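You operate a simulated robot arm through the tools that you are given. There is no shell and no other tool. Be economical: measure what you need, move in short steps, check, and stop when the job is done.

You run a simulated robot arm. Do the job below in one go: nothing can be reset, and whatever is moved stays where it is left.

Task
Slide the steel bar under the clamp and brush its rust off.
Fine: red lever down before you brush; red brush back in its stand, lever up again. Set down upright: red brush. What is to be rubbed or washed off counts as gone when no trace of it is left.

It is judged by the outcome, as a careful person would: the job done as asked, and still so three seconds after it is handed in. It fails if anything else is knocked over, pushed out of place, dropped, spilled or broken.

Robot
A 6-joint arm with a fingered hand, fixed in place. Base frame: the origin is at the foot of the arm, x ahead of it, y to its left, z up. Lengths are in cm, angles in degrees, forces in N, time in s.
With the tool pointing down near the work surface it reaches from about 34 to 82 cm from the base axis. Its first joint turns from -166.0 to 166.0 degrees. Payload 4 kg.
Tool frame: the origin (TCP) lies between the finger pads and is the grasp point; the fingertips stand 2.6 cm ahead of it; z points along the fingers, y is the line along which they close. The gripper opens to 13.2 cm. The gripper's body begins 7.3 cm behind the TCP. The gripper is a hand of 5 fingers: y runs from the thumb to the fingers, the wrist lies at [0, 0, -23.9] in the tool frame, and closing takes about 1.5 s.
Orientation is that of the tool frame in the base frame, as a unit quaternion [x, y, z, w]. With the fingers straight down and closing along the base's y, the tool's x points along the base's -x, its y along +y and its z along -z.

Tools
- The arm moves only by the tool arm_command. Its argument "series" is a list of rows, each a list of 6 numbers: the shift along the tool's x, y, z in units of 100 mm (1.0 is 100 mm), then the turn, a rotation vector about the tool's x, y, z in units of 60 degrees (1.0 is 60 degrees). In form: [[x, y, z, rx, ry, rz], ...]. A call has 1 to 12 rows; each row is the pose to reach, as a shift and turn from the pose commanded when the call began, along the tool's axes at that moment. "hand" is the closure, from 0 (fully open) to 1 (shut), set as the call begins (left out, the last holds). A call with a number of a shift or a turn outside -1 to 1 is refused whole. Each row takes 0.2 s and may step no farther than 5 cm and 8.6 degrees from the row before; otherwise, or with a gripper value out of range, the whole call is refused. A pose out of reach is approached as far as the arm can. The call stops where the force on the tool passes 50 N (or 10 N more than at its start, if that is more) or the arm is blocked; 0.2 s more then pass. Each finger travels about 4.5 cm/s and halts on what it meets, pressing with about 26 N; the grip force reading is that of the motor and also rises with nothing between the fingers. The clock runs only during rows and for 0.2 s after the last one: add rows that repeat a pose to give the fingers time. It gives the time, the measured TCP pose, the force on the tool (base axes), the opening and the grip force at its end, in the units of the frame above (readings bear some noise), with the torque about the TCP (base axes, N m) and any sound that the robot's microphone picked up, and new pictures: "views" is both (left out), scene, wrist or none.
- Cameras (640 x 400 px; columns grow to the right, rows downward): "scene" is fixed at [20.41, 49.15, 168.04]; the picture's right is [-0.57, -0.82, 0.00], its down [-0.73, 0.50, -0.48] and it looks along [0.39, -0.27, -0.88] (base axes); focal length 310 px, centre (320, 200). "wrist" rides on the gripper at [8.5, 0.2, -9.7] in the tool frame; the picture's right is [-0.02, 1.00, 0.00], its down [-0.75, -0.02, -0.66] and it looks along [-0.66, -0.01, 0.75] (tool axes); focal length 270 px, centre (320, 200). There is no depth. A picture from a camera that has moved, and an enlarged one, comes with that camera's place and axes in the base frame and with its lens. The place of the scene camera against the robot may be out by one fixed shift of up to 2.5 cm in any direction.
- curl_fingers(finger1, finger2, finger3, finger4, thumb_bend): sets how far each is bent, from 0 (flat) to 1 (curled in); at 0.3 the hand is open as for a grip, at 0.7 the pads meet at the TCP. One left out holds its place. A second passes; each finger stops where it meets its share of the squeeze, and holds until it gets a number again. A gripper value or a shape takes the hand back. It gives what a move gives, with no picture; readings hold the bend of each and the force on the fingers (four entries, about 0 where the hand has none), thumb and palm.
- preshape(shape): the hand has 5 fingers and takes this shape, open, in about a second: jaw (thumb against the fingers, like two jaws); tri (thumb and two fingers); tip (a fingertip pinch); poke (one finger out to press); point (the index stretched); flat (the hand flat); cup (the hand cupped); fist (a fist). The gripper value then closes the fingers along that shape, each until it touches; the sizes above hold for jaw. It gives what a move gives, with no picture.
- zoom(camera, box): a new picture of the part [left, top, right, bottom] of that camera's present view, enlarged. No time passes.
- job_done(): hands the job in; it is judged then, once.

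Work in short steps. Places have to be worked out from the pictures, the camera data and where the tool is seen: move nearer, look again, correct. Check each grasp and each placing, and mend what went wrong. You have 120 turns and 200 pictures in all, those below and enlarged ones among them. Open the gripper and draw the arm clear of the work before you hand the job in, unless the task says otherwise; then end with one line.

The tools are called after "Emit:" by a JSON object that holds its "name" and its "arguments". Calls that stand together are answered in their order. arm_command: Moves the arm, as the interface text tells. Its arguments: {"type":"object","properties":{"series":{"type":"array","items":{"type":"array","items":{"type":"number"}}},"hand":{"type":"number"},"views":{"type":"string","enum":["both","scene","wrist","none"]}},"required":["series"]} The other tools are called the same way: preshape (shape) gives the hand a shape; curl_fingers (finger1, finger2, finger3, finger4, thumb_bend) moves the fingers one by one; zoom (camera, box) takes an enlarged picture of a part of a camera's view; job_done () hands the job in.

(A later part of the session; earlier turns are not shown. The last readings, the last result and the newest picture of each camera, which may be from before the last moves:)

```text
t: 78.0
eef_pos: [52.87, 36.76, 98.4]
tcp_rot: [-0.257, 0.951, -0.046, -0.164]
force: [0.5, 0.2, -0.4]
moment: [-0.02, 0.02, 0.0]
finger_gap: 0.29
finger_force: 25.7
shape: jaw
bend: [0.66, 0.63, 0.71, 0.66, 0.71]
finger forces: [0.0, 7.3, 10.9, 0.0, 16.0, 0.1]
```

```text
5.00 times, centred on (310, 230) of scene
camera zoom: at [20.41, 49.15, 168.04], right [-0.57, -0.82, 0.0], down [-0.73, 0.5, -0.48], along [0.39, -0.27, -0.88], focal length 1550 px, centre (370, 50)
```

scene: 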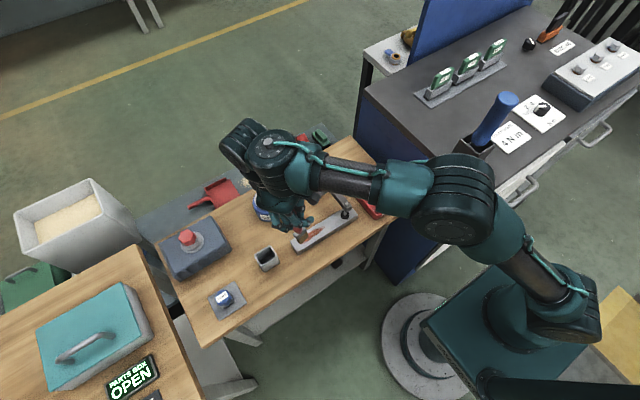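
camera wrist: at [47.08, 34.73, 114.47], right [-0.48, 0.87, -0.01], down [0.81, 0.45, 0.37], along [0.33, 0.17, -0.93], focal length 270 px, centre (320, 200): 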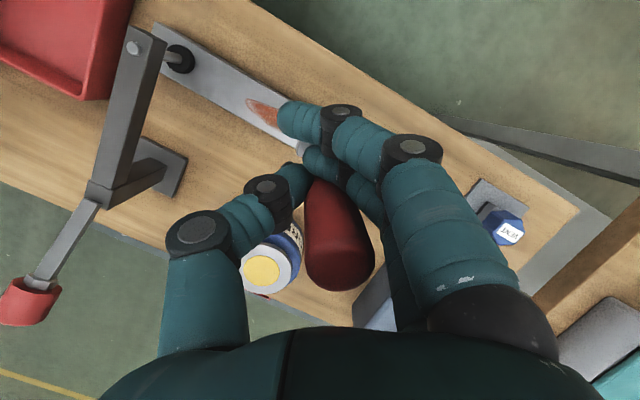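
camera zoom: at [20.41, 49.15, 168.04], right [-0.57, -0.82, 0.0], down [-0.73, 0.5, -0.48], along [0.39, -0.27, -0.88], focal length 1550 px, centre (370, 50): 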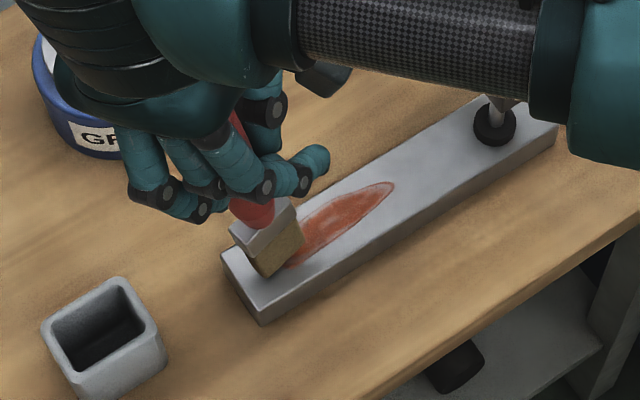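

Bristles are just above the rust end. Lower in 3 mm steps until contact.

Emit:
{"name": "arm_command", "arguments": {"series": [[-0.01, 0, 0.028, 0, 0, 0], [-0.02, 0, 0.056, 0, 0, 0], [-0.031, 0, 0.085, 0, 0, 0], [-0.031, 0, 0.085, 0, 0, 0]], "views": "none"}}

Emit:
{"name": "zoom", "arguments": {"camera": "scene", "box": [260, 190, 360, 270]}}

```text
t: 79.0
eef_pos: [52.72, 36.91, 97.63]
tcp_rot: [-0.255, 0.952, -0.043, -0.162]
force: [1.3, -3.2, 34.0]
moment: [-0.1, -0.04, -0.02]
finger_gap: 0.5
finger_force: 25.8
shape: jaw
bend: [0.66, 0.65, 0.72, 0.66, 0.73]
finger forces: [0.0, 15.0, 13.2, 0.0, 27.0, 0.1]
```

```text
5.00 times, centred on (310, 230) of scene
camera zoom: at [20.41, 49.15, 168.04], right [-0.57, -0.82, 0.0], down [-0.73, 0.5, -0.48], along [0.39, -0.27, -0.88], focal length 1550 px, centre (370, 50)
```

zoom: 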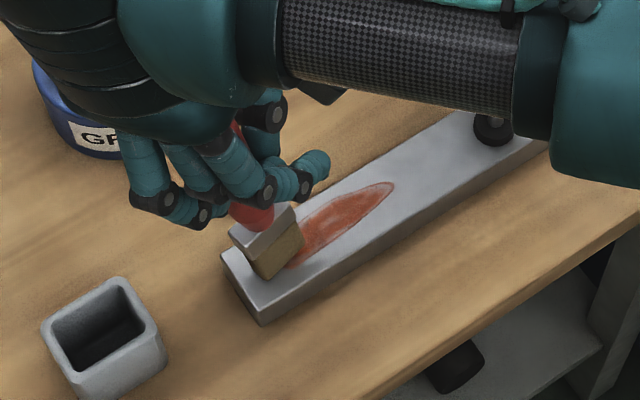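

Contact at about z 98 (34 N is more than needed). Ease up ~4 mm and stroke along −y over the rust and back.

Emit:
{"name": "arm_command", "arguments": {"series": [[0.014, 0, -0.039, 0, 0, 0], [0.085, -0.13, -0.013, 0, 0, 0], [0.155, -0.26, 0.013, 0, 0, 0], [0.226, -0.39, 0.038, 0, 0, 0], [0.296, -0.52, 0.064, 0, 0, 0], [0.367, -0.65, 0.09, 0, 0, 0], [0.437, -0.78, 0.115, 0, 0, 0], [0.437, -0.78, 0.115, 0, 0, 0]], "views": "none"}}

Emit:
{"name": "zoom", "arguments": {"camera": "scene", "box": [260, 180, 380, 270]}}

```text
t: 80.8
eef_pos: [52.58, 27.96, 97.84]
tcp_rot: [-0.256, 0.952, -0.045, -0.164]
force: [0.5, 0.9, 1.5]
moment: [0.07, 0.05, -0.02]
finger_gap: 0.34
finger_force: 26.3
shape: jaw
bend: [0.66, 0.62, 0.71, 0.66, 0.72]
finger forces: [0.0, 7.2, 11.5, 0.0, 15.3, 0.0]
```

```text
4.44 times, centred on (320, 225) of scene
camera zoom: at [20.41, 49.15, 168.04], right [-0.57, -0.82, 0.0], down [-0.73, 0.5, -0.48], along [0.39, -0.27, -0.88], focal length 1378 px, centre (320, 89)
```

zoom: 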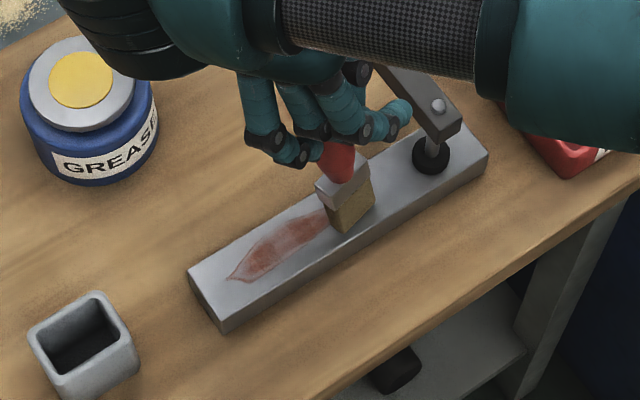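

It works: the rust thinned. More passes, slightly lower, with small x offsets.

Emit:
{"name": "arm_command", "arguments": {"series": [[-0.038, -0.02, 0.002, 0, 0, 0], [-0.155, 0.1965, -0.041, 0, 0, 0], [-0.273, 0.413, -0.084, 0, 0, 0], [-0.39, 0.6295, -0.126, 0, 0, 0], [-0.498, 0.829, -0.166, 0, 0, 0], [-0.433, 0.869, -0.142, 0, 0, 0], [-0.325, 0.6695, -0.102, 0, 0, 0], [-0.207, 0.453, -0.06, 0, 0, 0], [-0.09, 0.2365, -0.017, 0, 0, 0], [0.028, 0.02, 0.026, 0, 0, 0], [-0.005, 0, 0.014, 0, 0, 0]], "views": "none"}}

Emit:
{"name": "zoom", "arguments": {"camera": "scene", "box": [260, 180, 380, 270]}}

```text
t: 83.2
eef_pos: [52.7, 27.77, 97.56]
tcp_rot: [-0.256, 0.952, -0.046, -0.163]
force: [-0.2, 1.3, 3.0]
moment: [0.16, 0.06, -0.04]
finger_gap: 0.33
finger_force: 26.6
shape: jaw
bend: [0.66, 0.62, 0.72, 0.66, 0.72]
finger forces: [0.1, 6.5, 12.5, 0.1, 14.5, 0.0]
```

```text
4.44 times, centred on (320, 225) of scene
camera zoom: at [20.41, 49.15, 168.04], right [-0.57, -0.82, 0.0], down [-0.73, 0.5, -0.48], along [0.39, -0.27, -0.88], focal length 1378 px, centre (320, 89)
```

zoom: 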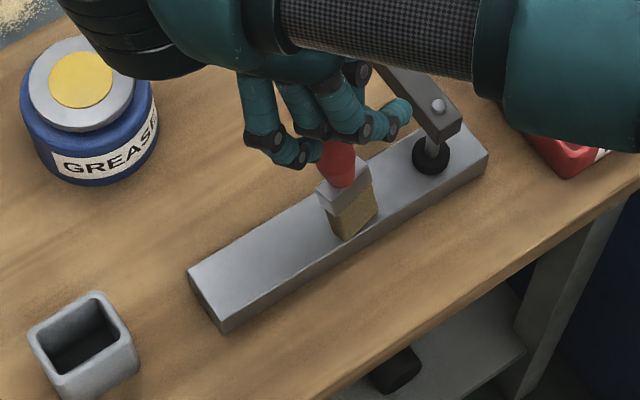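

Visible rust is gone. One more pass including beyond both ends, finishing at the +y end so I can inspect.

Emit:
{"name": "arm_command", "arguments": {"series": [[0.065, -0.13, 0.026, 0, 0, 0], [0.032, -0.15, 0.014, 0, 0, 0], [-0.079, 0.067, -0.029, 0, 0, 0], [-0.017, 0.106, -0.005, 0, 0, 0], [0.068, -0.106, 0.026, 0, 0, 0], [0, 0, 0, 0, 0, 0], [-0.118, 0.217, -0.043, 0, 0, 0], [-0.235, 0.433, -0.086, 0, 0, 0], [-0.353, 0.65, -0.128, 0, 0, 0], [-0.461, 0.849, -0.168, 0, 0, 0], [-0.39, 0.866, -0.3, 0, 0, 0], [-0.35, 0.866, -0.42, 0, 0, 0]], "views": "wrist"}}

Emit:
{"name": "zoom", "arguments": {"camera": "scene", "box": [260, 180, 380, 270]}}

```text
t: 85.8
eef_pos: [52.47, 37.81, 100.3]
tcp_rot: [-0.256, 0.952, -0.046, -0.163]
force: [0.2, 0.3, -0.7]
moment: [-0.04, 0.01, -0.01]
finger_gap: 0.29
finger_force: 26.1
shape: jaw
bend: [0.66, 0.63, 0.7, 0.66, 0.73]
finger forces: [0.0, 0.2, 11.3, 0.0, 15.2, 0.1]
camera wrist: at [48.15, 35.53, 112.5], right [-0.49, 0.87, -0.01], down [0.81, 0.45, 0.37], along [0.33, 0.17, -0.93], focal length 270 px, centre (320, 200)
```

wrist: 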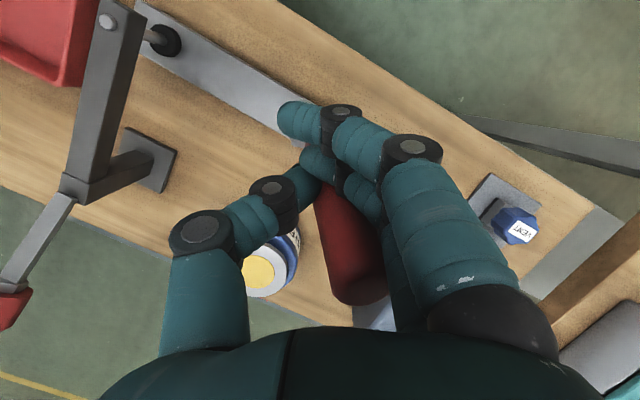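

```text
4.44 times, centred on (320, 225) of scene
camera zoom: at [20.41, 49.15, 168.04], right [-0.57, -0.82, 0.0], down [-0.73, 0.5, -0.48], along [0.39, -0.27, -0.88], focal length 1378 px, centre (320, 89)
```

zoom: 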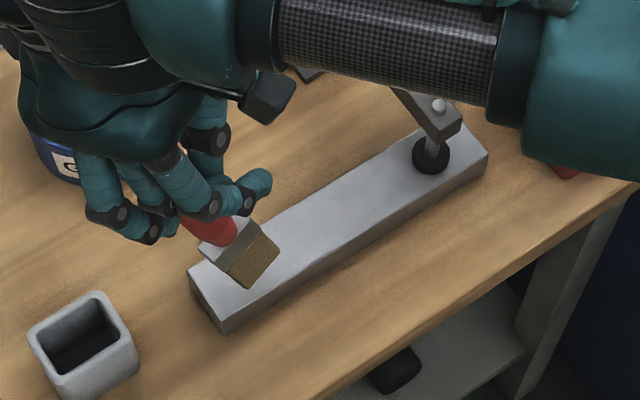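

Bar looks clean, but the last +y stroke tipped the brush in the grip. A −y stroke under light contact will swing it back upright.

Emit:
{"name": "arm_command", "arguments": {"series": [[-0.05, 0, 0.14, 0, 0, 0], [-0.085, -0.02, 0.24, 0, 0, 0], [0, -0.18, 0.275, 0, 0, 0], [0.095, -0.353, 0.31, 0, 0, 0], [0.19, -0.526, 0.345, 0, 0, 0], [0.27, -0.68, 0.372, 0, 0, 0], [0.27, -0.68, 0.372, 0, 0, 0]], "views": "none"}}

Emit:
{"name": "zoom", "arguments": {"camera": "scene", "box": [260, 180, 380, 270]}}

```text
t: 87.4
eef_pos: [52.43, 29.84, 97.69]
tcp_rot: [-0.257, 0.951, -0.046, -0.163]
force: [0.2, 0.6, -0.9]
moment: [0.02, -0.02, 0.0]
finger_gap: 0.29
finger_force: 26.0
shape: jaw
bend: [0.66, 0.63, 0.7, 0.66, 0.73]
finger forces: [0.0, 0.3, 11.3, 0.0, 15.1, 0.0]
```

```text
4.44 times, centred on (320, 225) of scene
camera zoom: at [20.41, 49.15, 168.04], right [-0.57, -0.82, 0.0], down [-0.73, 0.5, -0.48], along [0.39, -0.27, -0.88], focal length 1378 px, centre (320, 89)
```

zoom: 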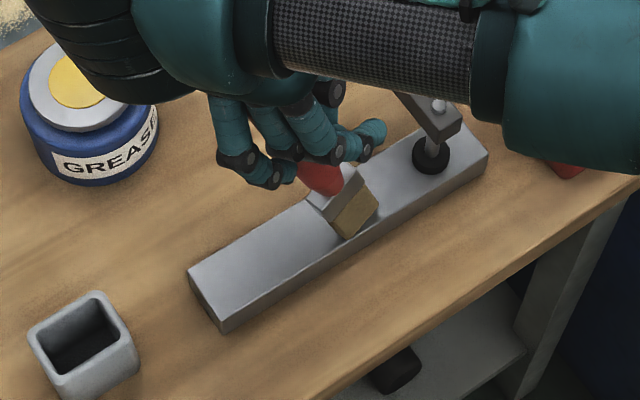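

The brush has pivoted ~30° about the finger–thumb axis (no contact now). I raise a bit and unlean the tool by ~30° so the brush hangs vertical again.

Emit:
{"name": "arm_command", "arguments": {"series": [[0.1, 0, -0.28, 0, 0, 0], [0.171, 0, -0.47, 0, 0, 0], [0.171, 0, -0.47, 0, -0.125, 0], [0.171, 0, -0.47, 0, -0.25, 0], [0.171, 0, -0.47, 0, -0.333, 0], [0.171, 0, -0.47, 0, -0.333, 0]], "views": "both"}}

Emit:
{"name": "zoom", "arguments": {"camera": "scene", "box": [260, 160, 380, 270]}}

```text
t: 88.8
eef_pos: [59.3, 28.0, 106.26]
tcp_rot: [-0.277, 0.961, 0.001, -0.018]
force: [-0.4, 0.2, -1.1]
moment: [-0.05, 0.0, 0.02]
finger_gap: 0.26
finger_force: 26.1
shape: jaw
bend: [0.66, 0.63, 0.7, 0.66, 0.73]
finger forces: [0.1, 0.0, 11.4, 0.0, 15.5, 0.0]
out of reach, approached as far as the arm can: row 3, 4, 5, 6
camera wrist: at [52.27, 23.75, 116.45], right [-0.51, 0.86, 0.01], down [0.67, 0.39, 0.63], along [0.54, 0.33, -0.77], focal length 270 px, centre (320, 200)
```

scene: 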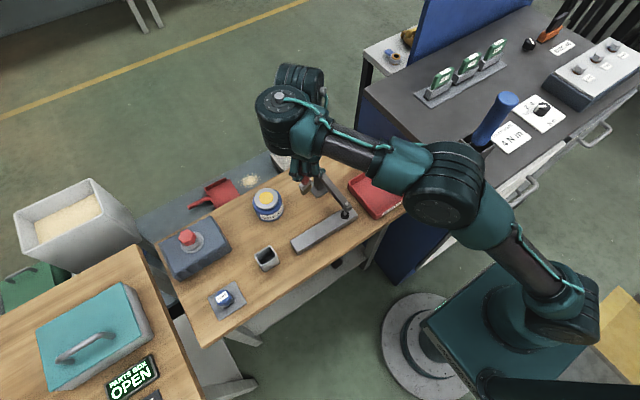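
wrist: 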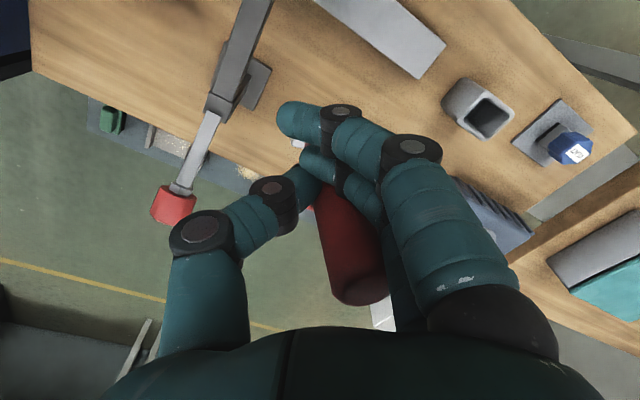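

```text
3.64 times, centred on (320, 215) of scene
camera zoom: at [20.41, 49.15, 168.04], right [-0.57, -0.82, 0.0], down [-0.73, 0.5, -0.48], along [0.39, -0.27, -0.88], focal length 1127 px, centre (320, 146)
```

zoom: 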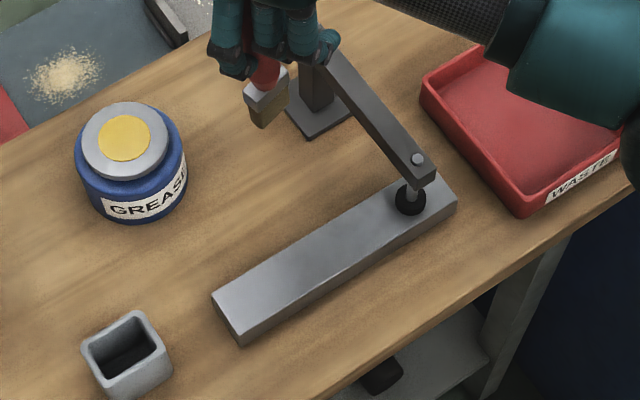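

Bar is fully clean and still in place. The tool can't unlean here, but turning the hand ~180° about vertical makes the brush hang upright with a favourable lean. First move to open reach above the area between bar and stand.

Emit:
{"name": "arm_command", "arguments": {"series": [[-0.2, 0.15, -0.4, 0, 0, 0], [-0.45, 0.4, -0.43, 0, 0, 0], [-0.7, 0.7, -0.43, 0, 0, 0], [-0.885, 1.0, -0.43, 0, 0, 0], [-0.885, 1.0, -0.43, 0, 0, 0]], "views": "scene"}}

Emit:
{"name": "zoom", "arguments": {"camera": "scene", "box": [200, 170, 320, 280]}}

```text
t: 90.0
eef_pos: [61.55, 41.17, 110.69]
tcp_rot: [-0.277, 0.961, 0.0, -0.018]
force: [-0.3, 0.6, -0.9]
moment: [-0.03, 0.0, -0.02]
finger_gap: 0.25
finger_force: 25.3
shape: jaw
bend: [0.66, 0.63, 0.7, 0.66, 0.73]
finger forces: [0.0, 0.0, 11.0, 0.0, 15.2, 0.0]
```

scene: 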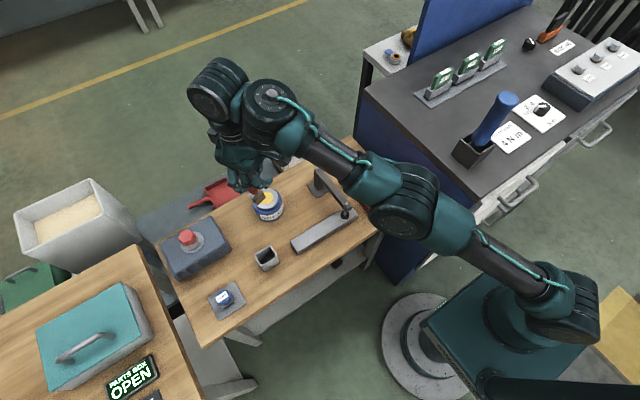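

```text
3.64 times, centred on (260, 225) of scene
camera zoom: at [20.41, 49.15, 168.04], right [-0.57, -0.82, 0.0], down [-0.73, 0.5, -0.48], along [0.39, -0.27, -0.88], focal length 1127 px, centre (538, 109)
```

zoom: 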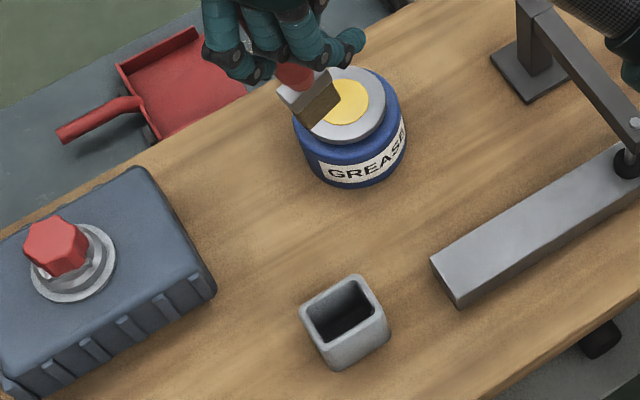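

Now at (61.6, 41.2, 110.7), clear of the jar. Move to about (55, 43, 107) while starting the +180° turn.

Emit:
{"name": "arm_command", "arguments": {"series": [[0.06, 0.06, 0, 0, 0, 0.125], [0.12, 0.12, 0, 0, 0, 0.25], [0.18, 0.18, 0, 0, 0, 0.375], [0.24, 0.25, 0, 0, 0, 0.5], [0.3, 0.32, 0.1, 0, 0, 0.625], [0.36, 0.4, 0.2, 0, 0, 0.75], [0.42, 0.45, 0.3, 0, 0, 0.875], [0.454, 0.498, 0.35, 0, 0, 1.0], [0.454, 0.498, 0.35, 0, 0, 1.0]], "views": "none"}}

Emit:
{"name": "arm_command", "arguments": {"series": [[0, 0, 0, 0, 0, 0.125], [0, 0, 0, 0, 0, 0.25], [0, 0, 0, 0, 0, 0.375], [0, 0, 0, 0, 0, 0.5], [0, 0, 0, 0, 0, 0.625], [0, 0, 0, 0, 0, 0.75], [0, 0, 0, 0, 0, 0.875], [0, 0, 0, 0, 0, 1.0], [0, 0, 0, 0, 0, 1.0]], "views": "none"}}

```text
t: 92.0
eef_pos: [54.89, 42.98, 107.2]
tcp_rot: [0.241, 0.97, -0.009, -0.015]
force: [0.4, 0.0, -0.5]
moment: [-0.01, 0.04, 0.0]
finger_gap: 0.26
finger_force: 26.2
shape: jaw
bend: [0.66, 0.63, 0.7, 0.66, 0.73]
finger forces: [0.0, 0.0, 10.8, 0.0, 15.1, 0.0]
```

```text
t: 94.0
eef_pos: [54.7, 42.95, 107.18]
tcp_rot: [0.694, 0.719, -0.015, -0.009]
force: [0.5, 0.6, -1.1]
moment: [0.02, -0.02, -0.04]
finger_gap: 0.28
finger_force: 26.1
shape: jaw
bend: [0.66, 0.63, 0.7, 0.66, 0.73]
finger forces: [0.0, 0.0, 11.0, 0.0, 15.1, 0.0]
```

Yaw now +88. Continue the last 60°.

Emit:
{"name": "arm_command", "arguments": {"series": [[0, 0, 0, 0, 0, 0.125], [0, 0, 0, 0, 0, 0.25], [0, 0, 0, 0, 0, 0.375], [0, 0, 0, 0, 0, 0.5], [0, 0, 0, 0, 0, 0.625], [0, 0, 0, 0, 0, 0.75], [0, 0, 0, 0, 0, 0.875], [0, 0, 0, 0, 0, 1.0], [0, 0, 0, 0, 0, 1.0]], "views": "both"}}

Emit:
{"name": "zoom", "arguments": {"camera": "scene", "box": [220, 170, 340, 280]}}

```text
t: 96.0
eef_pos: [54.84, 43.05, 107.35]
tcp_rot: [0.961, 0.277, -0.019, -0.001]
force: [-0.3, -0.1, -0.1]
moment: [0.02, 0.0, 0.03]
finger_gap: 0.27
finger_force: 26.3
shape: jaw
bend: [0.66, 0.63, 0.7, 0.66, 0.73]
finger forces: [0.1, 0.0, 10.8, 0.0, 15.3, 0.1]
camera wrist: at [62.33, 47.41, 116.76], right [0.51, -0.86, -0.01], down [-0.62, -0.38, 0.68], along [-0.59, -0.34, -0.73], focal length 270 px, centre (320, 200)
```

scene: 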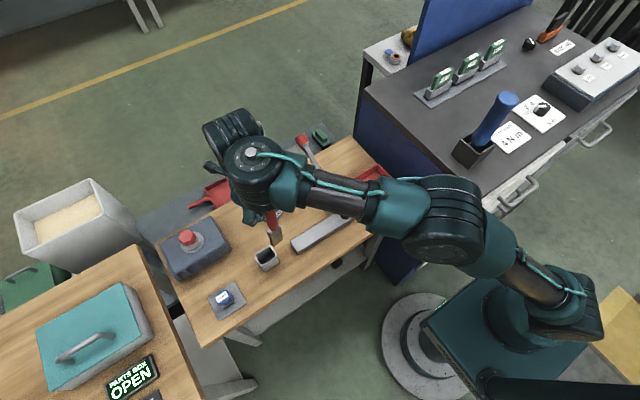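
wrist: 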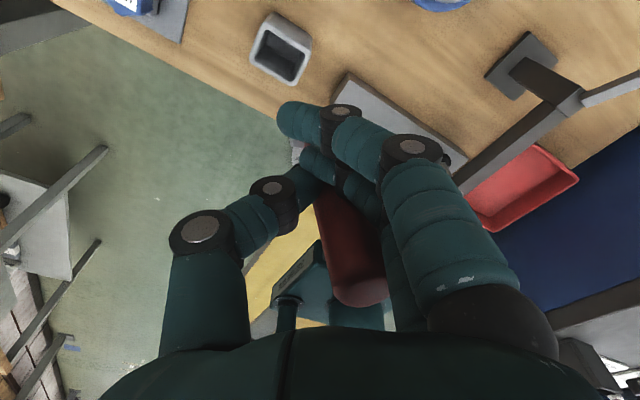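

```text
3.64 times, centred on (280, 225) of scene
camera zoom: at [20.41, 49.15, 168.04], right [-0.57, -0.82, 0.0], down [-0.73, 0.5, -0.48], along [0.39, -0.27, -0.88], focal length 1127 px, centre (466, 109)
```

zoom: 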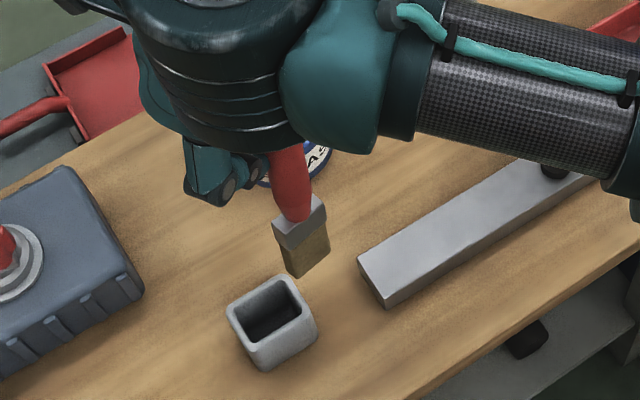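

Measuring the bristle bottom against the tool axis at both yaws shows the brush really leans only ~8° relative to the tool, so the original yaw with a small lean is the right one. Turn back −180°.

Emit:
{"name": "arm_command", "arguments": {"series": [[0, 0, 0, 0, 0, -0.125], [0, 0, 0, 0, 0, -0.25], [0, 0, 0, 0, 0, -0.375], [0, 0, 0, 0, 0, -0.5], [0, 0, 0, 0, 0, -0.625], [0, 0, 0, 0, 0, -0.75], [0, 0, 0, 0, 0, -0.875], [0, 0, 0, 0, 0, -1.0], [0, 0, 0, 0, 0, -1.0]], "views": "none"}}

Emit:
{"name": "arm_command", "arguments": {"series": [[0, 0, 0, 0, 0, -0.125], [0, 0, 0, 0, 0, -0.25], [0, 0, 0, 0, 0, -0.375], [0, 0, 0, 0, 0, -0.5], [0, 0, 0, 0, 0, -0.625], [0, 0, 0, 0, 0, -0.75], [0, 0, 0, 0, 0, -0.875], [0, 0, 0, 0, 0, -1.0], [0, 0, 0, 0, 0, -1.0]], "views": "none"}}

Emit:
{"name": "arm_command", "arguments": {"series": [[0, 0, 0, 0, 0, -0.125], [0, 0, 0, 0, 0, -0.25], [0, 0, 0, 0, 0, -0.375], [0, 0, 0, 0, 0, -0.5], [0, 0, 0, 0, 0, -0.625], [0, 0, 0, 0, 0, -0.75], [0, 0, 0, 0, 0, -0.875], [0, 0, 0, 0, 0, -0.963], [0, 0, 0, 0, 0, -0.963]], "views": "wrist"}}

Emit:
{"name": "zoom", "arguments": {"camera": "scene", "box": [220, 170, 340, 280]}}

```text
t: 98.0
eef_pos: [54.89, 43.02, 107.05]
tcp_rot: [0.692, 0.721, -0.015, -0.01]
force: [-0.2, -0.5, 0.7]
moment: [0.0, -0.06, 0.04]
finger_gap: 0.27
finger_force: 26.2
shape: jaw
bend: [0.66, 0.63, 0.7, 0.66, 0.73]
finger forces: [0.0, 0.0, 10.9, 0.1, 15.2, 0.0]
```

```text
t: 100.0
eef_pos: [54.85, 43.12, 107.11]
tcp_rot: [0.239, 0.971, -0.009, -0.016]
force: [-0.4, 0.5, -1.0]
moment: [-0.03, 0.02, 0.0]
finger_gap: 0.27
finger_force: 25.7
shape: jaw
bend: [0.66, 0.63, 0.7, 0.66, 0.73]
finger forces: [0.0, 0.0, 10.9, 0.1, 15.2, 0.0]
```

```text
t: 102.0
eef_pos: [54.75, 42.98, 107.06]
tcp_rot: [-0.259, 0.966, 0.001, -0.019]
force: [-0.6, -0.4, -0.6]
moment: [-0.05, 0.01, 0.0]
finger_gap: 0.28
finger_force: 26.0
shape: jaw
bend: [0.66, 0.63, 0.7, 0.66, 0.73]
finger forces: [0.1, 0.0, 10.9, 0.1, 15.3, 0.1]
camera wrist: at [47.69, 38.97, 117.27], right [-0.48, 0.88, 0.01], down [0.68, 0.37, 0.63], along [0.55, 0.31, -0.78], focal length 270 px, centre (320, 200)
```

wrist: 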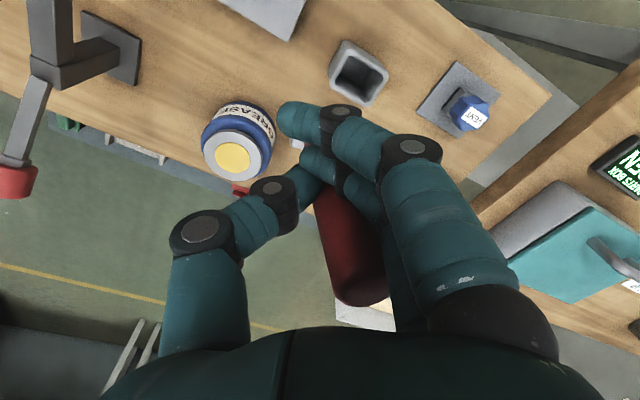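

```text
3.64 times, centred on (280, 225) of scene
camera zoom: at [20.41, 49.15, 168.04], right [-0.57, -0.82, 0.0], down [-0.73, 0.5, -0.48], along [0.39, -0.27, -0.88], focal length 1127 px, centre (466, 109)
```

zoom: 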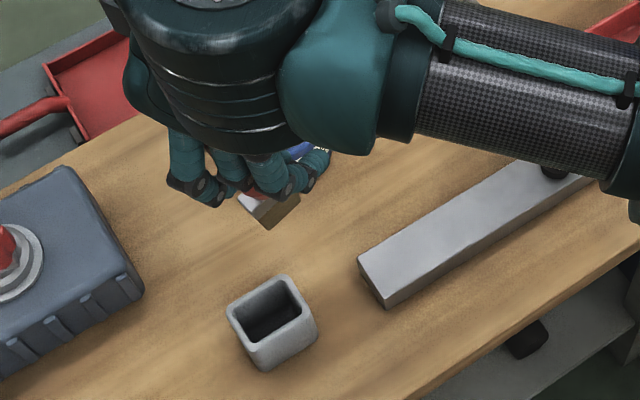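

Same position at both yaws gives the bottom offset: +2.2 cm in x at this yaw. I correct with a 9° turn about base y and go above the stand (52.8, 47.1, 102).

Emit:
{"name": "arm_command", "arguments": {"series": [[0, 0.1, 0, -0.04, 0.067, 0], [-0.01, 0.25, 0.1, -0.0775, 0.134, 0], [-0.03, 0.455, 0.3, -0.0775, 0.134, 0], [-0.032, 0.455, 0.5, -0.0775, 0.134, 0], [-0.032, 0.455, 0.5, -0.0775, 0.134, 0]], "views": "wrist"}}

Emit:
{"name": "zoom", "arguments": {"camera": "scene", "box": [210, 190, 310, 280]}}

```text
t: 103.2
eef_pos: [52.67, 46.9, 102.29]
tcp_rot: [-0.257, 0.961, 0.022, -0.097]
force: [0.0, -0.1, -0.3]
moment: [-0.03, 0.02, 0.01]
finger_gap: 0.25
finger_force: 26.0
shape: jaw
bend: [0.66, 0.63, 0.7, 0.66, 0.73]
finger forces: [0.0, 0.0, 10.9, 0.1, 15.3, 0.1]
camera wrist: at [47.18, 42.93, 113.4], right [-0.47, 0.88, 0.09], down [0.78, 0.37, 0.51], along [0.42, 0.31, -0.85], focal length 270 px, centre (320, 200)
```

wrist: 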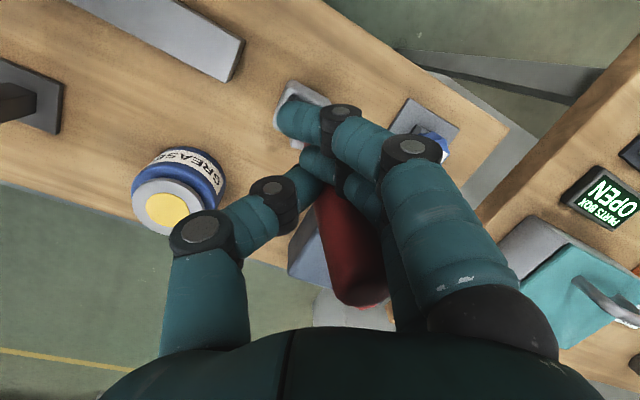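

```text
4.44 times, centred on (260, 235) of scene
camera zoom: at [20.41, 49.15, 168.04], right [-0.57, -0.82, 0.0], down [-0.73, 0.5, -0.48], along [0.39, -0.27, -0.88], focal length 1378 px, centre (587, 44)
```

zoom: 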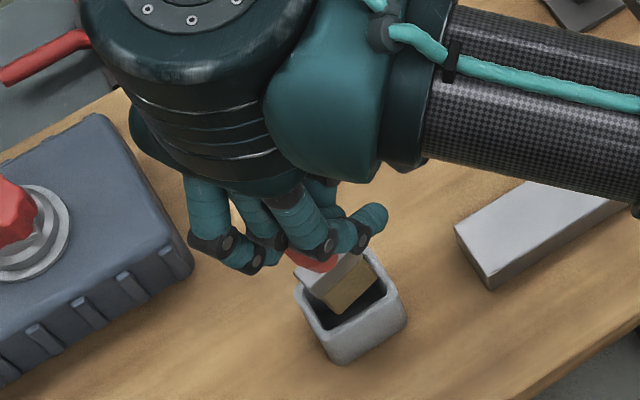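

Brush attitude matches how it came out; it needs about −0.7 cm in y. Shift and lower 2.5 cm, then check before entering.

Emit:
{"name": "arm_command", "arguments": {"series": [[0.03, -0.06, 0, 0, 0, 0], [-0.0, -0.075, 0.1, 0, 0, 0], [-0.009, -0.081, 0.2, 0, 0, 0], [-0.009, -0.081, 0.247, 0, 0, 0], [-0.009, -0.081, 0.247, 0, 0, 0]], "views": "none"}}

Emit:
{"name": "zoom", "arguments": {"camera": "scene", "box": [240, 220, 300, 275]}}

```text
t: 104.4
eef_pos: [52.49, 46.46, 99.66]
tcp_rot: [-0.256, 0.962, 0.022, -0.096]
force: [1.7, -0.3, 16.5]
moment: [0.14, -0.03, 0.02]
finger_gap: 0.37
finger_force: 25.6
shape: jaw
bend: [0.66, 0.63, 0.71, 0.66, 0.75]
finger forces: [0.0, 0.3, 12.5, 0.0, 19.5, 0.0]
```

```text
7.27 times, centred on (270, 248) of scene
camera zoom: at [20.41, 49.15, 168.04], right [-0.57, -0.82, 0.0], down [-0.73, 0.5, -0.48], along [0.39, -0.27, -0.88], focal length 2254 px, centre (684, -146)
```

zoom: 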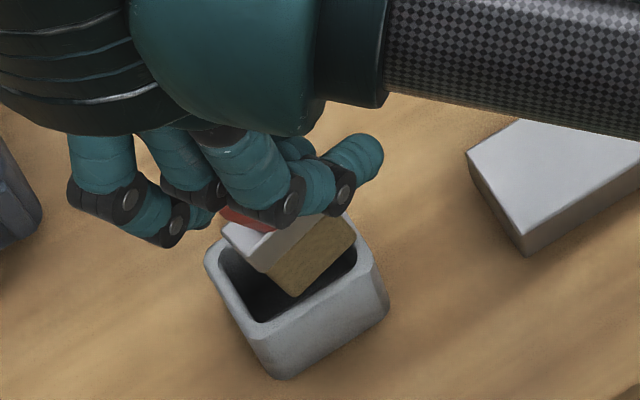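

Contact: bristles touched the rim; the brush leans ~8° with its bottom toward −y. Raise, rotate 8° about base x to straighten, with the offset corrected.

Emit:
{"name": "arm_command", "arguments": {"series": [[0.032, 0, -0.177, 0, 0, 0], [0.05, -0.03, -0.177, -0.057, -0.033, -0.013], [0.082, -0.072, -0.175, -0.113, -0.066, -0.026], [0.082, -0.072, -0.175, -0.113, -0.066, -0.026]], "views": "none"}}

Emit:
{"name": "zoom", "arguments": {"camera": "scene", "box": [240, 220, 300, 275]}}

```text
t: 105.4
eef_pos: [52.61, 45.33, 101.5]
tcp_rot: [-0.263, 0.958, 0.088, -0.078]
force: [0.5, 0.8, -0.3]
moment: [0.01, -0.01, 0.0]
finger_gap: 0.27
finger_force: 26.2
shape: jaw
bend: [0.66, 0.63, 0.71, 0.66, 0.74]
finger forces: [0.0, 0.1, 11.1, 0.0, 16.8, 0.0]
```

```text
7.27 times, centred on (270, 248) of scene
camera zoom: at [20.41, 49.15, 168.04], right [-0.57, -0.82, 0.0], down [-0.73, 0.5, -0.48], along [0.39, -0.27, -0.88], focal length 2254 px, centre (684, -146)
```

zoom: 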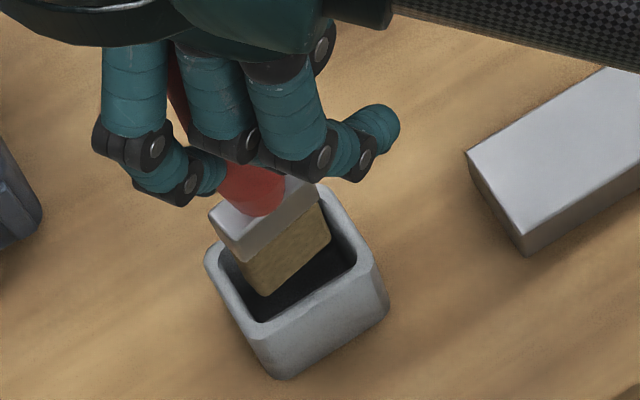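

Now the head is upright and centred over the opening. Lower 3 cm in small steps.

Emit:
{"name": "arm_command", "arguments": {"series": [[-0.007, -0.014, 0.068, 0, 0, 0], [-0.015, -0.028, 0.136, 0, 0, 0], [-0.021, -0.04, 0.195, 0, 0, 0], [-0.027, -0.05, 0.244, 0, 0, 0], [-0.032, -0.06, 0.292, 0, 0, 0], [-0.032, -0.06, 0.292, 0, 0, 0]], "views": "none"}}

Emit:
{"name": "zoom", "arguments": {"camera": "scene", "box": [240, 220, 300, 275]}}

```text
t: 106.8
eef_pos: [52.74, 45.44, 98.51]
tcp_rot: [-0.263, 0.957, 0.088, -0.079]
force: [1.7, -1.8, 12.5]
moment: [0.02, -0.02, 0.02]
finger_gap: 0.27
finger_force: 26.1
shape: jaw
bend: [0.66, 0.63, 0.72, 0.66, 0.74]
finger forces: [0.1, 0.0, 11.6, 0.1, 18.7, 0.0]
```

```text
7.27 times, centred on (270, 248) of scene
camera zoom: at [20.41, 49.15, 168.04], right [-0.57, -0.82, 0.0], down [-0.73, 0.5, -0.48], along [0.39, -0.27, -0.88], focal length 2254 px, centre (684, -146)
```

zoom: 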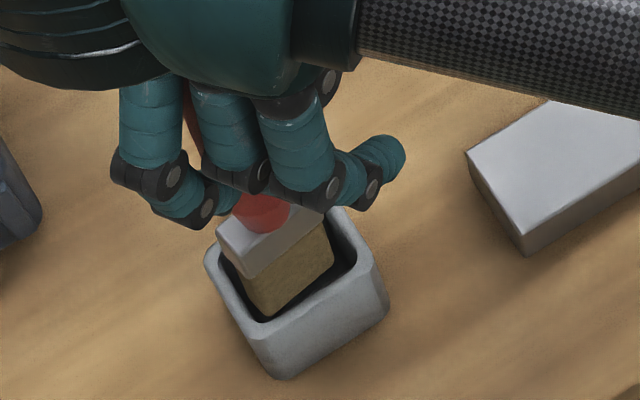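

Bristles are entering but touch the +y side. Ease up slightly, shift 0.45 cm toward −y and continue down.

Emit:
{"name": "arm_command", "arguments": {"series": [[0.005, 0.01, -0.049, 0, 0, 0], [0.028, -0.028, -0.054, 0, 0, 0], [0.023, -0.038, -0.005, 0, 0, 0], [0.018, -0.048, 0.044, 0, 0, 0], [0.013, -0.058, 0.092, 0, 0, 0], [0.008, -0.068, 0.141, 0, 0, 0], [0.008, -0.068, 0.141, 0, 0, 0]], "views": "none"}}

Emit:
{"name": "zoom", "arguments": {"camera": "scene", "box": [240, 220, 300, 275]}}

```text
t: 108.4
eef_pos: [53.39, 45.46, 97.66]
tcp_rot: [-0.263, 0.958, 0.088, -0.077]
force: [4.0, -7.8, 31.1]
moment: [-0.29, 0.23, -0.01]
finger_gap: 0.3
finger_force: 25.8
shape: jaw
bend: [0.66, 0.63, 0.72, 0.66, 0.74]
finger forces: [0.1, 0.0, 19.4, 0.5, 26.9, 0.1]
out of reach, approached as far as the arm can: row 3, 4, 5, 6, 7
```

```text
7.27 times, centred on (270, 248) of scene
camera zoom: at [20.41, 49.15, 168.04], right [-0.57, -0.82, 0.0], down [-0.73, 0.5, -0.48], along [0.39, -0.27, -0.88], focal length 2254 px, centre (684, -146)
```

zoom: 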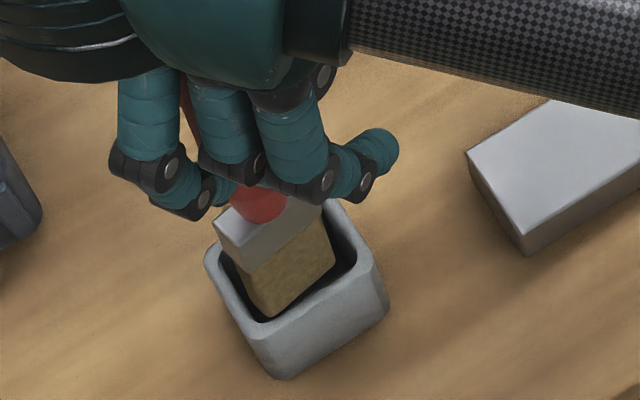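

The inner reach limit blocks lowering with this small lean. Back out upward; then I'll lean the tool to ~20° again and later swing the brush back relative to the hand.

Emit:
{"name": "arm_command", "arguments": {"series": [[0.01, 0.02, -0.1, 0, 0, 0], [0.02, 0.04, -0.2, 0, 0, 0], [0.042, 0.08, -0.39, 0, 0, 0], [0.042, 0.08, -0.39, 0, 0.1, 0], [0.042, 0.08, -0.39, 0, 0.183, 0], [0.042, 0.08, -0.39, 0, 0.183, 0]], "views": "none"}}

Emit:
{"name": "zoom", "arguments": {"camera": "scene", "box": [220, 200, 320, 280]}}

```text
t: 109.8
eef_pos: [53.51, 45.53, 101.54]
tcp_rot: [-0.269, 0.946, 0.063, -0.169]
force: [-0.2, -0.5, -0.5]
moment: [0.01, 0.03, -0.02]
finger_gap: 0.24
finger_force: 26.2
shape: jaw
bend: [0.66, 0.62, 0.71, 0.66, 0.74]
finger forces: [0.0, 0.0, 11.0, 0.4, 17.1, 0.1]
```

```text
5.00 times, centred on (270, 240) of scene
camera zoom: at [20.41, 49.15, 168.04], right [-0.57, -0.82, 0.0], down [-0.73, 0.5, -0.48], along [0.39, -0.27, -0.88], focal length 1550 px, centre (570, 0)
```

zoom: 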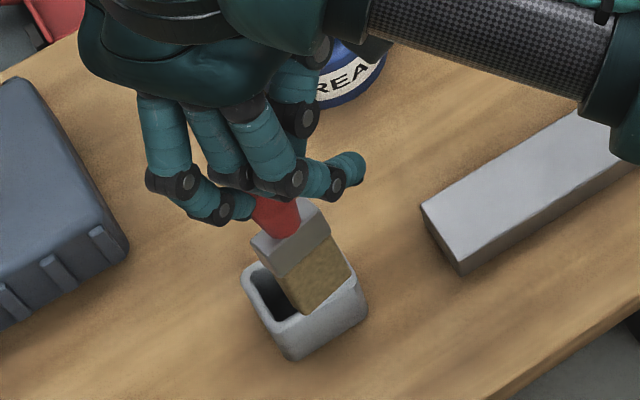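

Stand is still in place. Next: hook the bristle end behind the clamped bar's far edge and draw the hand inward to swing the brush ~11° outward in the grip. Move over the far side of the bar first.

Emit:
{"name": "arm_command", "arguments": {"series": [[0.08, -0.3, -0.04, 0, 0, 0], [0.16, -0.6, -0.08, 0, 0, 0], [0.241, -0.909, -0.12, 0, 0, 0], [0.241, -0.909, -0.12, 0, 0, 0]], "views": "none"}}

Emit:
{"name": "zoom", "arguments": {"camera": "scene", "box": [240, 180, 360, 270]}}

```text
t: 110.8
eef_pos: [56.49, 36.41, 101.33]
tcp_rot: [-0.27, 0.946, 0.063, -0.169]
force: [-0.7, -0.7, -0.3]
moment: [-0.02, 0.02, 0.03]
finger_gap: 0.25
finger_force: 26.5
shape: jaw
bend: [0.66, 0.62, 0.71, 0.66, 0.74]
finger forces: [0.0, 0.0, 11.0, 0.4, 17.2, 0.1]
```

```text
4.44 times, centred on (300, 225) of scene
camera zoom: at [20.41, 49.15, 168.04], right [-0.57, -0.82, 0.0], down [-0.73, 0.5, -0.48], along [0.39, -0.27, -0.88], focal length 1378 px, centre (409, 89)
```

zoom: 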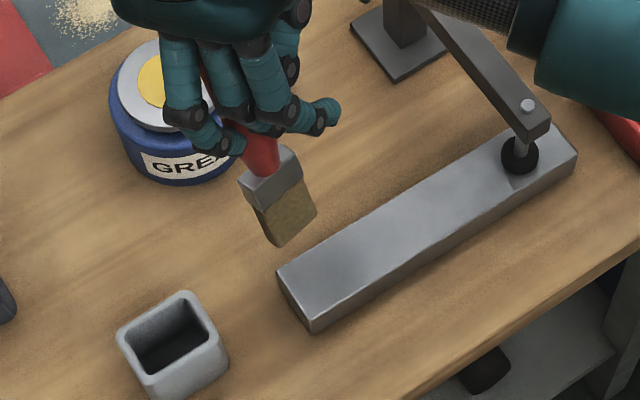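

Bottom is about (53.8, 37.5, 88). Shift (+1.7, −4) and come down 2.5 cm, then look.

Emit:
{"name": "arm_command", "arguments": {"series": [[0.0, -0.25, -0.02, 0, 0, 0], [0.0, -0.42, -0.07, 0, 0, 0], [0.005, -0.472, 0.1, 0, 0, 0], [0.005, -0.472, 0.167, 0, 0, 0], [0.005, -0.472, 0.167, 0, 0, 0]], "views": "none"}}

Emit:
{"name": "zoom", "arguments": {"camera": "scene", "box": [260, 170, 360, 260]}}

```text
t: 112.0
eef_pos: [58.17, 32.5, 98.73]
tcp_rot: [-0.27, 0.946, 0.064, -0.169]
force: [0.4, 0.6, -1.2]
moment: [-0.02, -0.01, -0.03]
finger_gap: 0.28
finger_force: 26.2
shape: jaw
bend: [0.66, 0.62, 0.71, 0.66, 0.74]
finger forces: [0.0, 0.0, 11.1, 0.4, 17.2, 0.0]
```

```text
4.44 times, centred on (310, 215) of scene
camera zoom: at [20.41, 49.15, 168.04], right [-0.57, -0.82, 0.0], down [-0.73, 0.5, -0.48], along [0.39, -0.27, -0.88], focal length 1378 px, centre (364, 133)
```

zoom: 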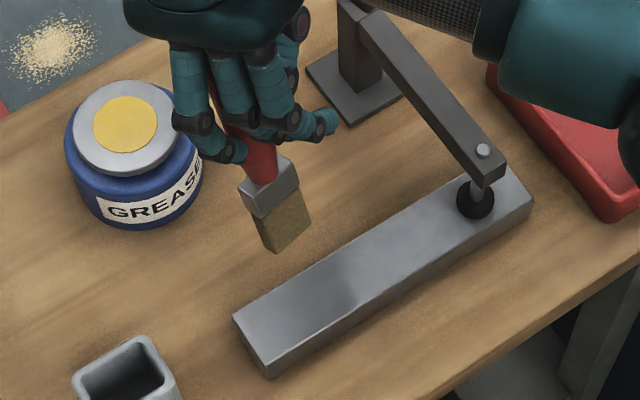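

Clear of the bar's far edge by ~1 cm. Lower 3.2 cm beside the bar.

Emit:
{"name": "arm_command", "arguments": {"series": [[-0.03, -0.02, 0.1, 0, 0, 0], [-0.06, -0.042, 0.2, 0, 0, 0], [-0.078, -0.054, 0.25, 0, 0, 0], [-0.093, -0.064, 0.3, 0, 0, 0], [-0.093, -0.064, 0.3, 0, 0, 0]], "views": "none"}}

Emit:
{"name": "zoom", "arguments": {"camera": "scene", "box": [260, 170, 360, 260]}}

```text
t: 113.2
eef_pos: [58.27, 32.58, 95.48]
tcp_rot: [-0.27, 0.946, 0.063, -0.169]
force: [0.4, -0.2, -1.0]
moment: [-0.02, 0.0, 0.03]
finger_gap: 0.25
finger_force: 26.8
shape: jaw
bend: [0.66, 0.62, 0.71, 0.66, 0.74]
finger forces: [0.1, 0.0, 11.1, 0.5, 17.2, 0.0]
```

```text
4.44 times, centred on (310, 215) of scene
camera zoom: at [20.41, 49.15, 168.04], right [-0.57, -0.82, 0.0], down [-0.73, 0.5, -0.48], along [0.39, -0.27, -0.88], focal length 1378 px, centre (364, 133)
```

zoom: 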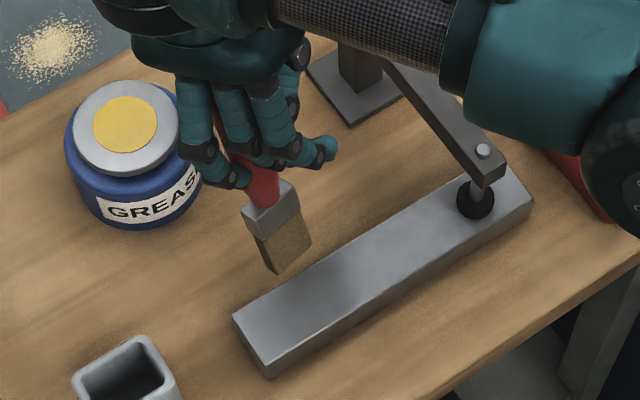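

No contact. Draw the hand 2.8 cm toward −x so the bar's edge pushes the bristle end outward.

Emit:
{"name": "arm_command", "arguments": {"series": [[0.04, 0.025, 0.018, 0, 0, 0], [0.08, 0.05, 0.035, 0, 0, 0], [0.119, 0.074, 0.053, 0, 0, 0], [0.159, 0.099, 0.07, 0, 0, 0], [0.199, 0.123, 0.088, 0, 0, 0], [0.223, 0.138, 0.0986, 0, 0, 0], [0.223, 0.138, 0.0986, 0, 0, 0]], "views": "none"}}

Emit:
{"name": "zoom", "arguments": {"camera": "scene", "box": [260, 170, 360, 260]}}

```text
t: 114.8
eef_pos: [55.28, 32.51, 95.61]
tcp_rot: [-0.271, 0.946, 0.064, -0.169]
force: [-0.3, 0.9, -1.0]
moment: [-0.03, 0.0, 0.02]
finger_gap: 0.24
finger_force: 25.9
shape: jaw
bend: [0.66, 0.62, 0.71, 0.66, 0.74]
finger forces: [0.1, 0.0, 11.1, 0.4, 17.3, 0.1]
```

```text
4.44 times, centred on (310, 215) of scene
camera zoom: at [20.41, 49.15, 168.04], right [-0.57, -0.82, 0.0], down [-0.73, 0.5, -0.48], along [0.39, -0.27, -0.88], focal length 1378 px, centre (364, 133)
```

zoom: 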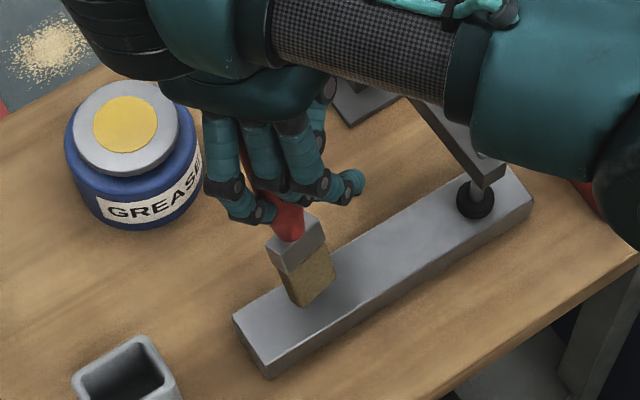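

No contact: the brush has slid up a little in the grip so its bottom passed above the bar. Go back out, lower 1.8 cm more, and repeat.

Emit:
{"name": "arm_command", "arguments": {"series": [[-0.12, -0.074, -0.053, 0, 0, 0], [-0.255, -0.158, -0.113, 0, 0, 0], [-0.281, -0.176, -0.029, 0, 0, 0], [-0.307, -0.194, 0.056, 0, 0, 0], [-0.307, -0.194, 0.056, 0, 0, 0]], "views": "none"}}

Emit:
{"name": "arm_command", "arguments": {"series": [[0.06, 0.037, 0.026, 0, 0, 0], [0.1, 0.062, 0.044, 0, 0, 0], [0.14, 0.087, 0.062, 0, 0, 0], [0.18, 0.111, 0.079, 0, 0, 0], [0.219, 0.136, 0.097, 0, 0, 0], [0.255, 0.158, 0.113, 0, 0, 0], [0.255, 0.158, 0.113, 0, 0, 0]], "views": "none"}}

Emit:
{"name": "zoom", "arguments": {"camera": "scene", "box": [260, 170, 360, 260]}}

```text
t: 116.0
eef_pos: [58.5, 32.6, 94.0]
tcp_rot: [-0.271, 0.946, 0.063, -0.168]
force: [1.2, -0.4, -0.9]
moment: [-0.02, 0.02, 0.01]
finger_gap: 0.24
finger_force: 25.8
shape: jaw
bend: [0.66, 0.62, 0.71, 0.66, 0.74]
finger forces: [0.0, 0.0, 11.1, 0.4, 17.3, 0.0]
```

```text
t: 117.6
eef_pos: [55.26, 32.6, 93.81]
tcp_rot: [-0.27, 0.946, 0.063, -0.169]
force: [2.7, 1.1, -0.6]
moment: [0.17, -0.33, -0.04]
finger_gap: 0.21
finger_force: 25.6
shape: jaw
bend: [0.66, 0.62, 0.71, 0.67, 0.73]
finger forces: [0.0, 3.4, 13.3, 0.6, 17.8, 0.1]
```

```text
4.44 times, centred on (310, 215) of scene
camera zoom: at [20.41, 49.15, 168.04], right [-0.57, -0.82, 0.0], down [-0.73, 0.5, -0.48], along [0.39, -0.27, -0.88], focal length 1378 px, centre (364, 133)
```

zoom: 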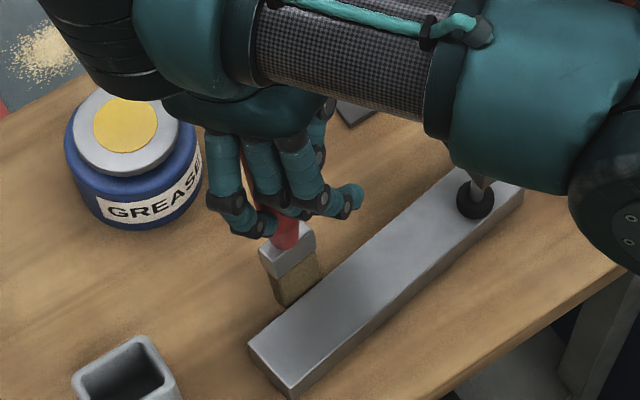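

The brush swung, but the bar's free end was nudged ~2 cm toward −x as well; I'll straighten it later. Back off from the bar and raise, then check the brush attitude.

Emit:
{"name": "arm_command", "arguments": {"series": [[-0.04, -0.025, -0.018, 0, 0, 0], [-0.08, -0.05, -0.035, 0, 0, 0], [-0.05, -0.03, -0.13, 0, 0, 0], [0.1, 0.06, -0.45, 0, 0, 0], [0.16, 0.11, -0.77, 0, 0, 0], [0.16, 0.11, -0.77, 0, 0, 0]], "views": "none"}}

Emit:
{"name": "zoom", "arguments": {"camera": "scene", "box": [240, 170, 380, 270]}}

```text
t: 119.0
eef_pos: [56.16, 32.39, 101.7]
tcp_rot: [-0.27, 0.946, 0.063, -0.169]
force: [-0.8, -0.6, -1.1]
moment: [-0.02, -0.01, 0.03]
finger_gap: 0.24
finger_force: 26.1
shape: jaw
bend: [0.66, 0.62, 0.71, 0.67, 0.73]
finger forces: [0.0, 1.2, 12.3, 0.2, 18.1, 0.0]
```

```text
4.00 times, centred on (310, 220) of scene
camera zoom: at [20.41, 49.15, 168.04], right [-0.57, -0.82, 0.0], down [-0.73, 0.5, -0.48], along [0.39, -0.27, -0.88], focal length 1240 px, centre (360, 120)
```

zoom: 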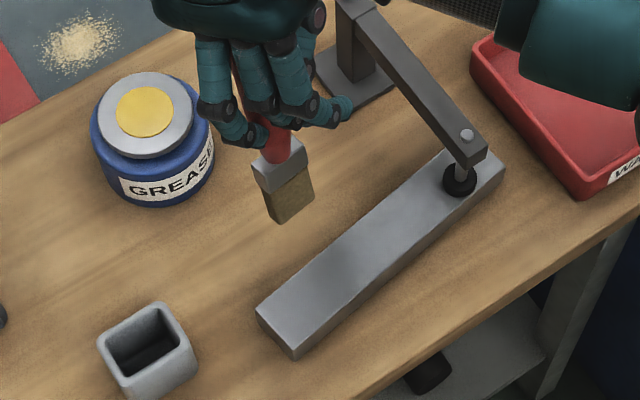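

Brush is close to upright now with the favourable tool lean. Carry it back above the stand.

Emit:
{"name": "arm_command", "arguments": {"series": [[-0.13, 0.327, 0.03, 0, 0, 0], [-0.263, 0.654, 0.07, 0, 0, 0], [-0.38, 0.98, 0.1, 0, 0, 0], [-0.38, 0.98, 0.1, 0, 0, 0]], "views": "none"}}

Emit:
{"name": "arm_command", "arguments": {"series": [[-0.07, 0.16, 0.04, 0, 0, 0], [-0.145, 0.328, 0.08, 0, 0, 0], [-0.145, 0.328, 0.08, 0, 0, 0]], "views": "none"}}

Emit:
{"name": "zoom", "arguments": {"camera": "scene", "box": [240, 220, 300, 275]}}

```text
t: 120.0
eef_pos: [54.32, 42.89, 101.68]
tcp_rot: [-0.27, 0.946, 0.064, -0.169]
force: [0.5, -0.6, -2.0]
moment: [-0.03, 0.04, -0.01]
finger_gap: 0.23
finger_force: 26.4
shape: jaw
bend: [0.66, 0.62, 0.71, 0.67, 0.73]
finger forces: [0.0, 1.1, 12.2, 0.2, 18.0, 0.0]
```

```text
t: 120.8
eef_pos: [53.29, 46.39, 101.26]
tcp_rot: [-0.27, 0.946, 0.063, -0.169]
force: [0.4, 1.0, -0.4]
moment: [-0.02, -0.01, -0.02]
finger_gap: 0.2
finger_force: 26.2
shape: jaw
bend: [0.66, 0.62, 0.71, 0.67, 0.73]
finger forces: [0.0, 1.0, 12.2, 0.1, 18.0, 0.1]
```

```text
7.27 times, centred on (270, 248) of scene
camera zoom: at [20.41, 49.15, 168.04], right [-0.57, -0.82, 0.0], down [-0.73, 0.5, -0.48], along [0.39, -0.27, -0.88], focal length 2254 px, centre (684, -146)
```

zoom: 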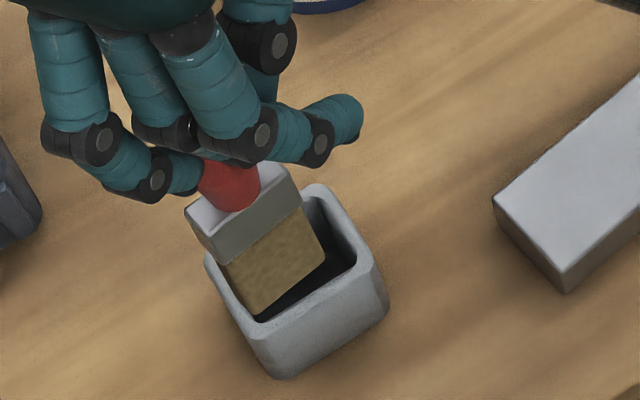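

Nearly upright. It needs roughly (+0.8, −0.7) cm; shift and lower 1.2 cm, then recheck.

Emit:
{"name": "arm_command", "arguments": {"series": [[-0.025, -0.1, -0.03, 0, 0, 0], [-0.061, -0.123, 0.083, 0, 0, 0], [-0.061, -0.123, 0.083, 0, 0, 0]], "views": "none"}}

Emit:
{"name": "zoom", "arguments": {"camera": "scene", "box": [240, 220, 300, 275]}}

```text
t: 121.6
eef_pos: [54.26, 45.63, 100.02]
tcp_rot: [-0.27, 0.946, 0.062, -0.169]
force: [-0.1, -0.8, 0.0]
moment: [-0.05, 0.01, 0.0]
finger_gap: 0.23
finger_force: 26.3
shape: jaw
bend: [0.66, 0.62, 0.71, 0.67, 0.73]
finger forces: [0.1, 0.9, 12.3, 0.2, 18.0, 0.0]
```

```text
7.27 times, centred on (270, 248) of scene
camera zoom: at [20.41, 49.15, 168.04], right [-0.57, -0.82, 0.0], down [-0.73, 0.5, -0.48], along [0.39, -0.27, -0.88], focal length 2254 px, centre (684, -146)
```

zoom: 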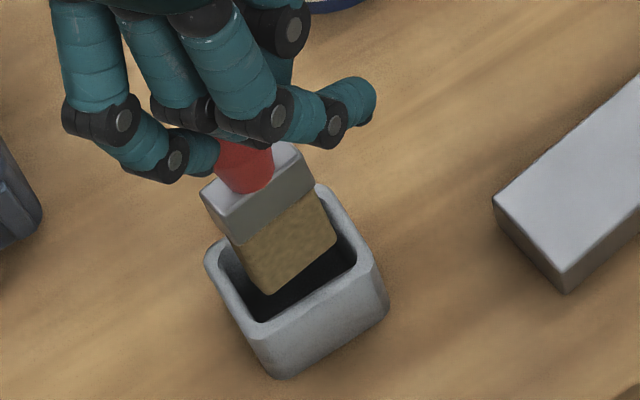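

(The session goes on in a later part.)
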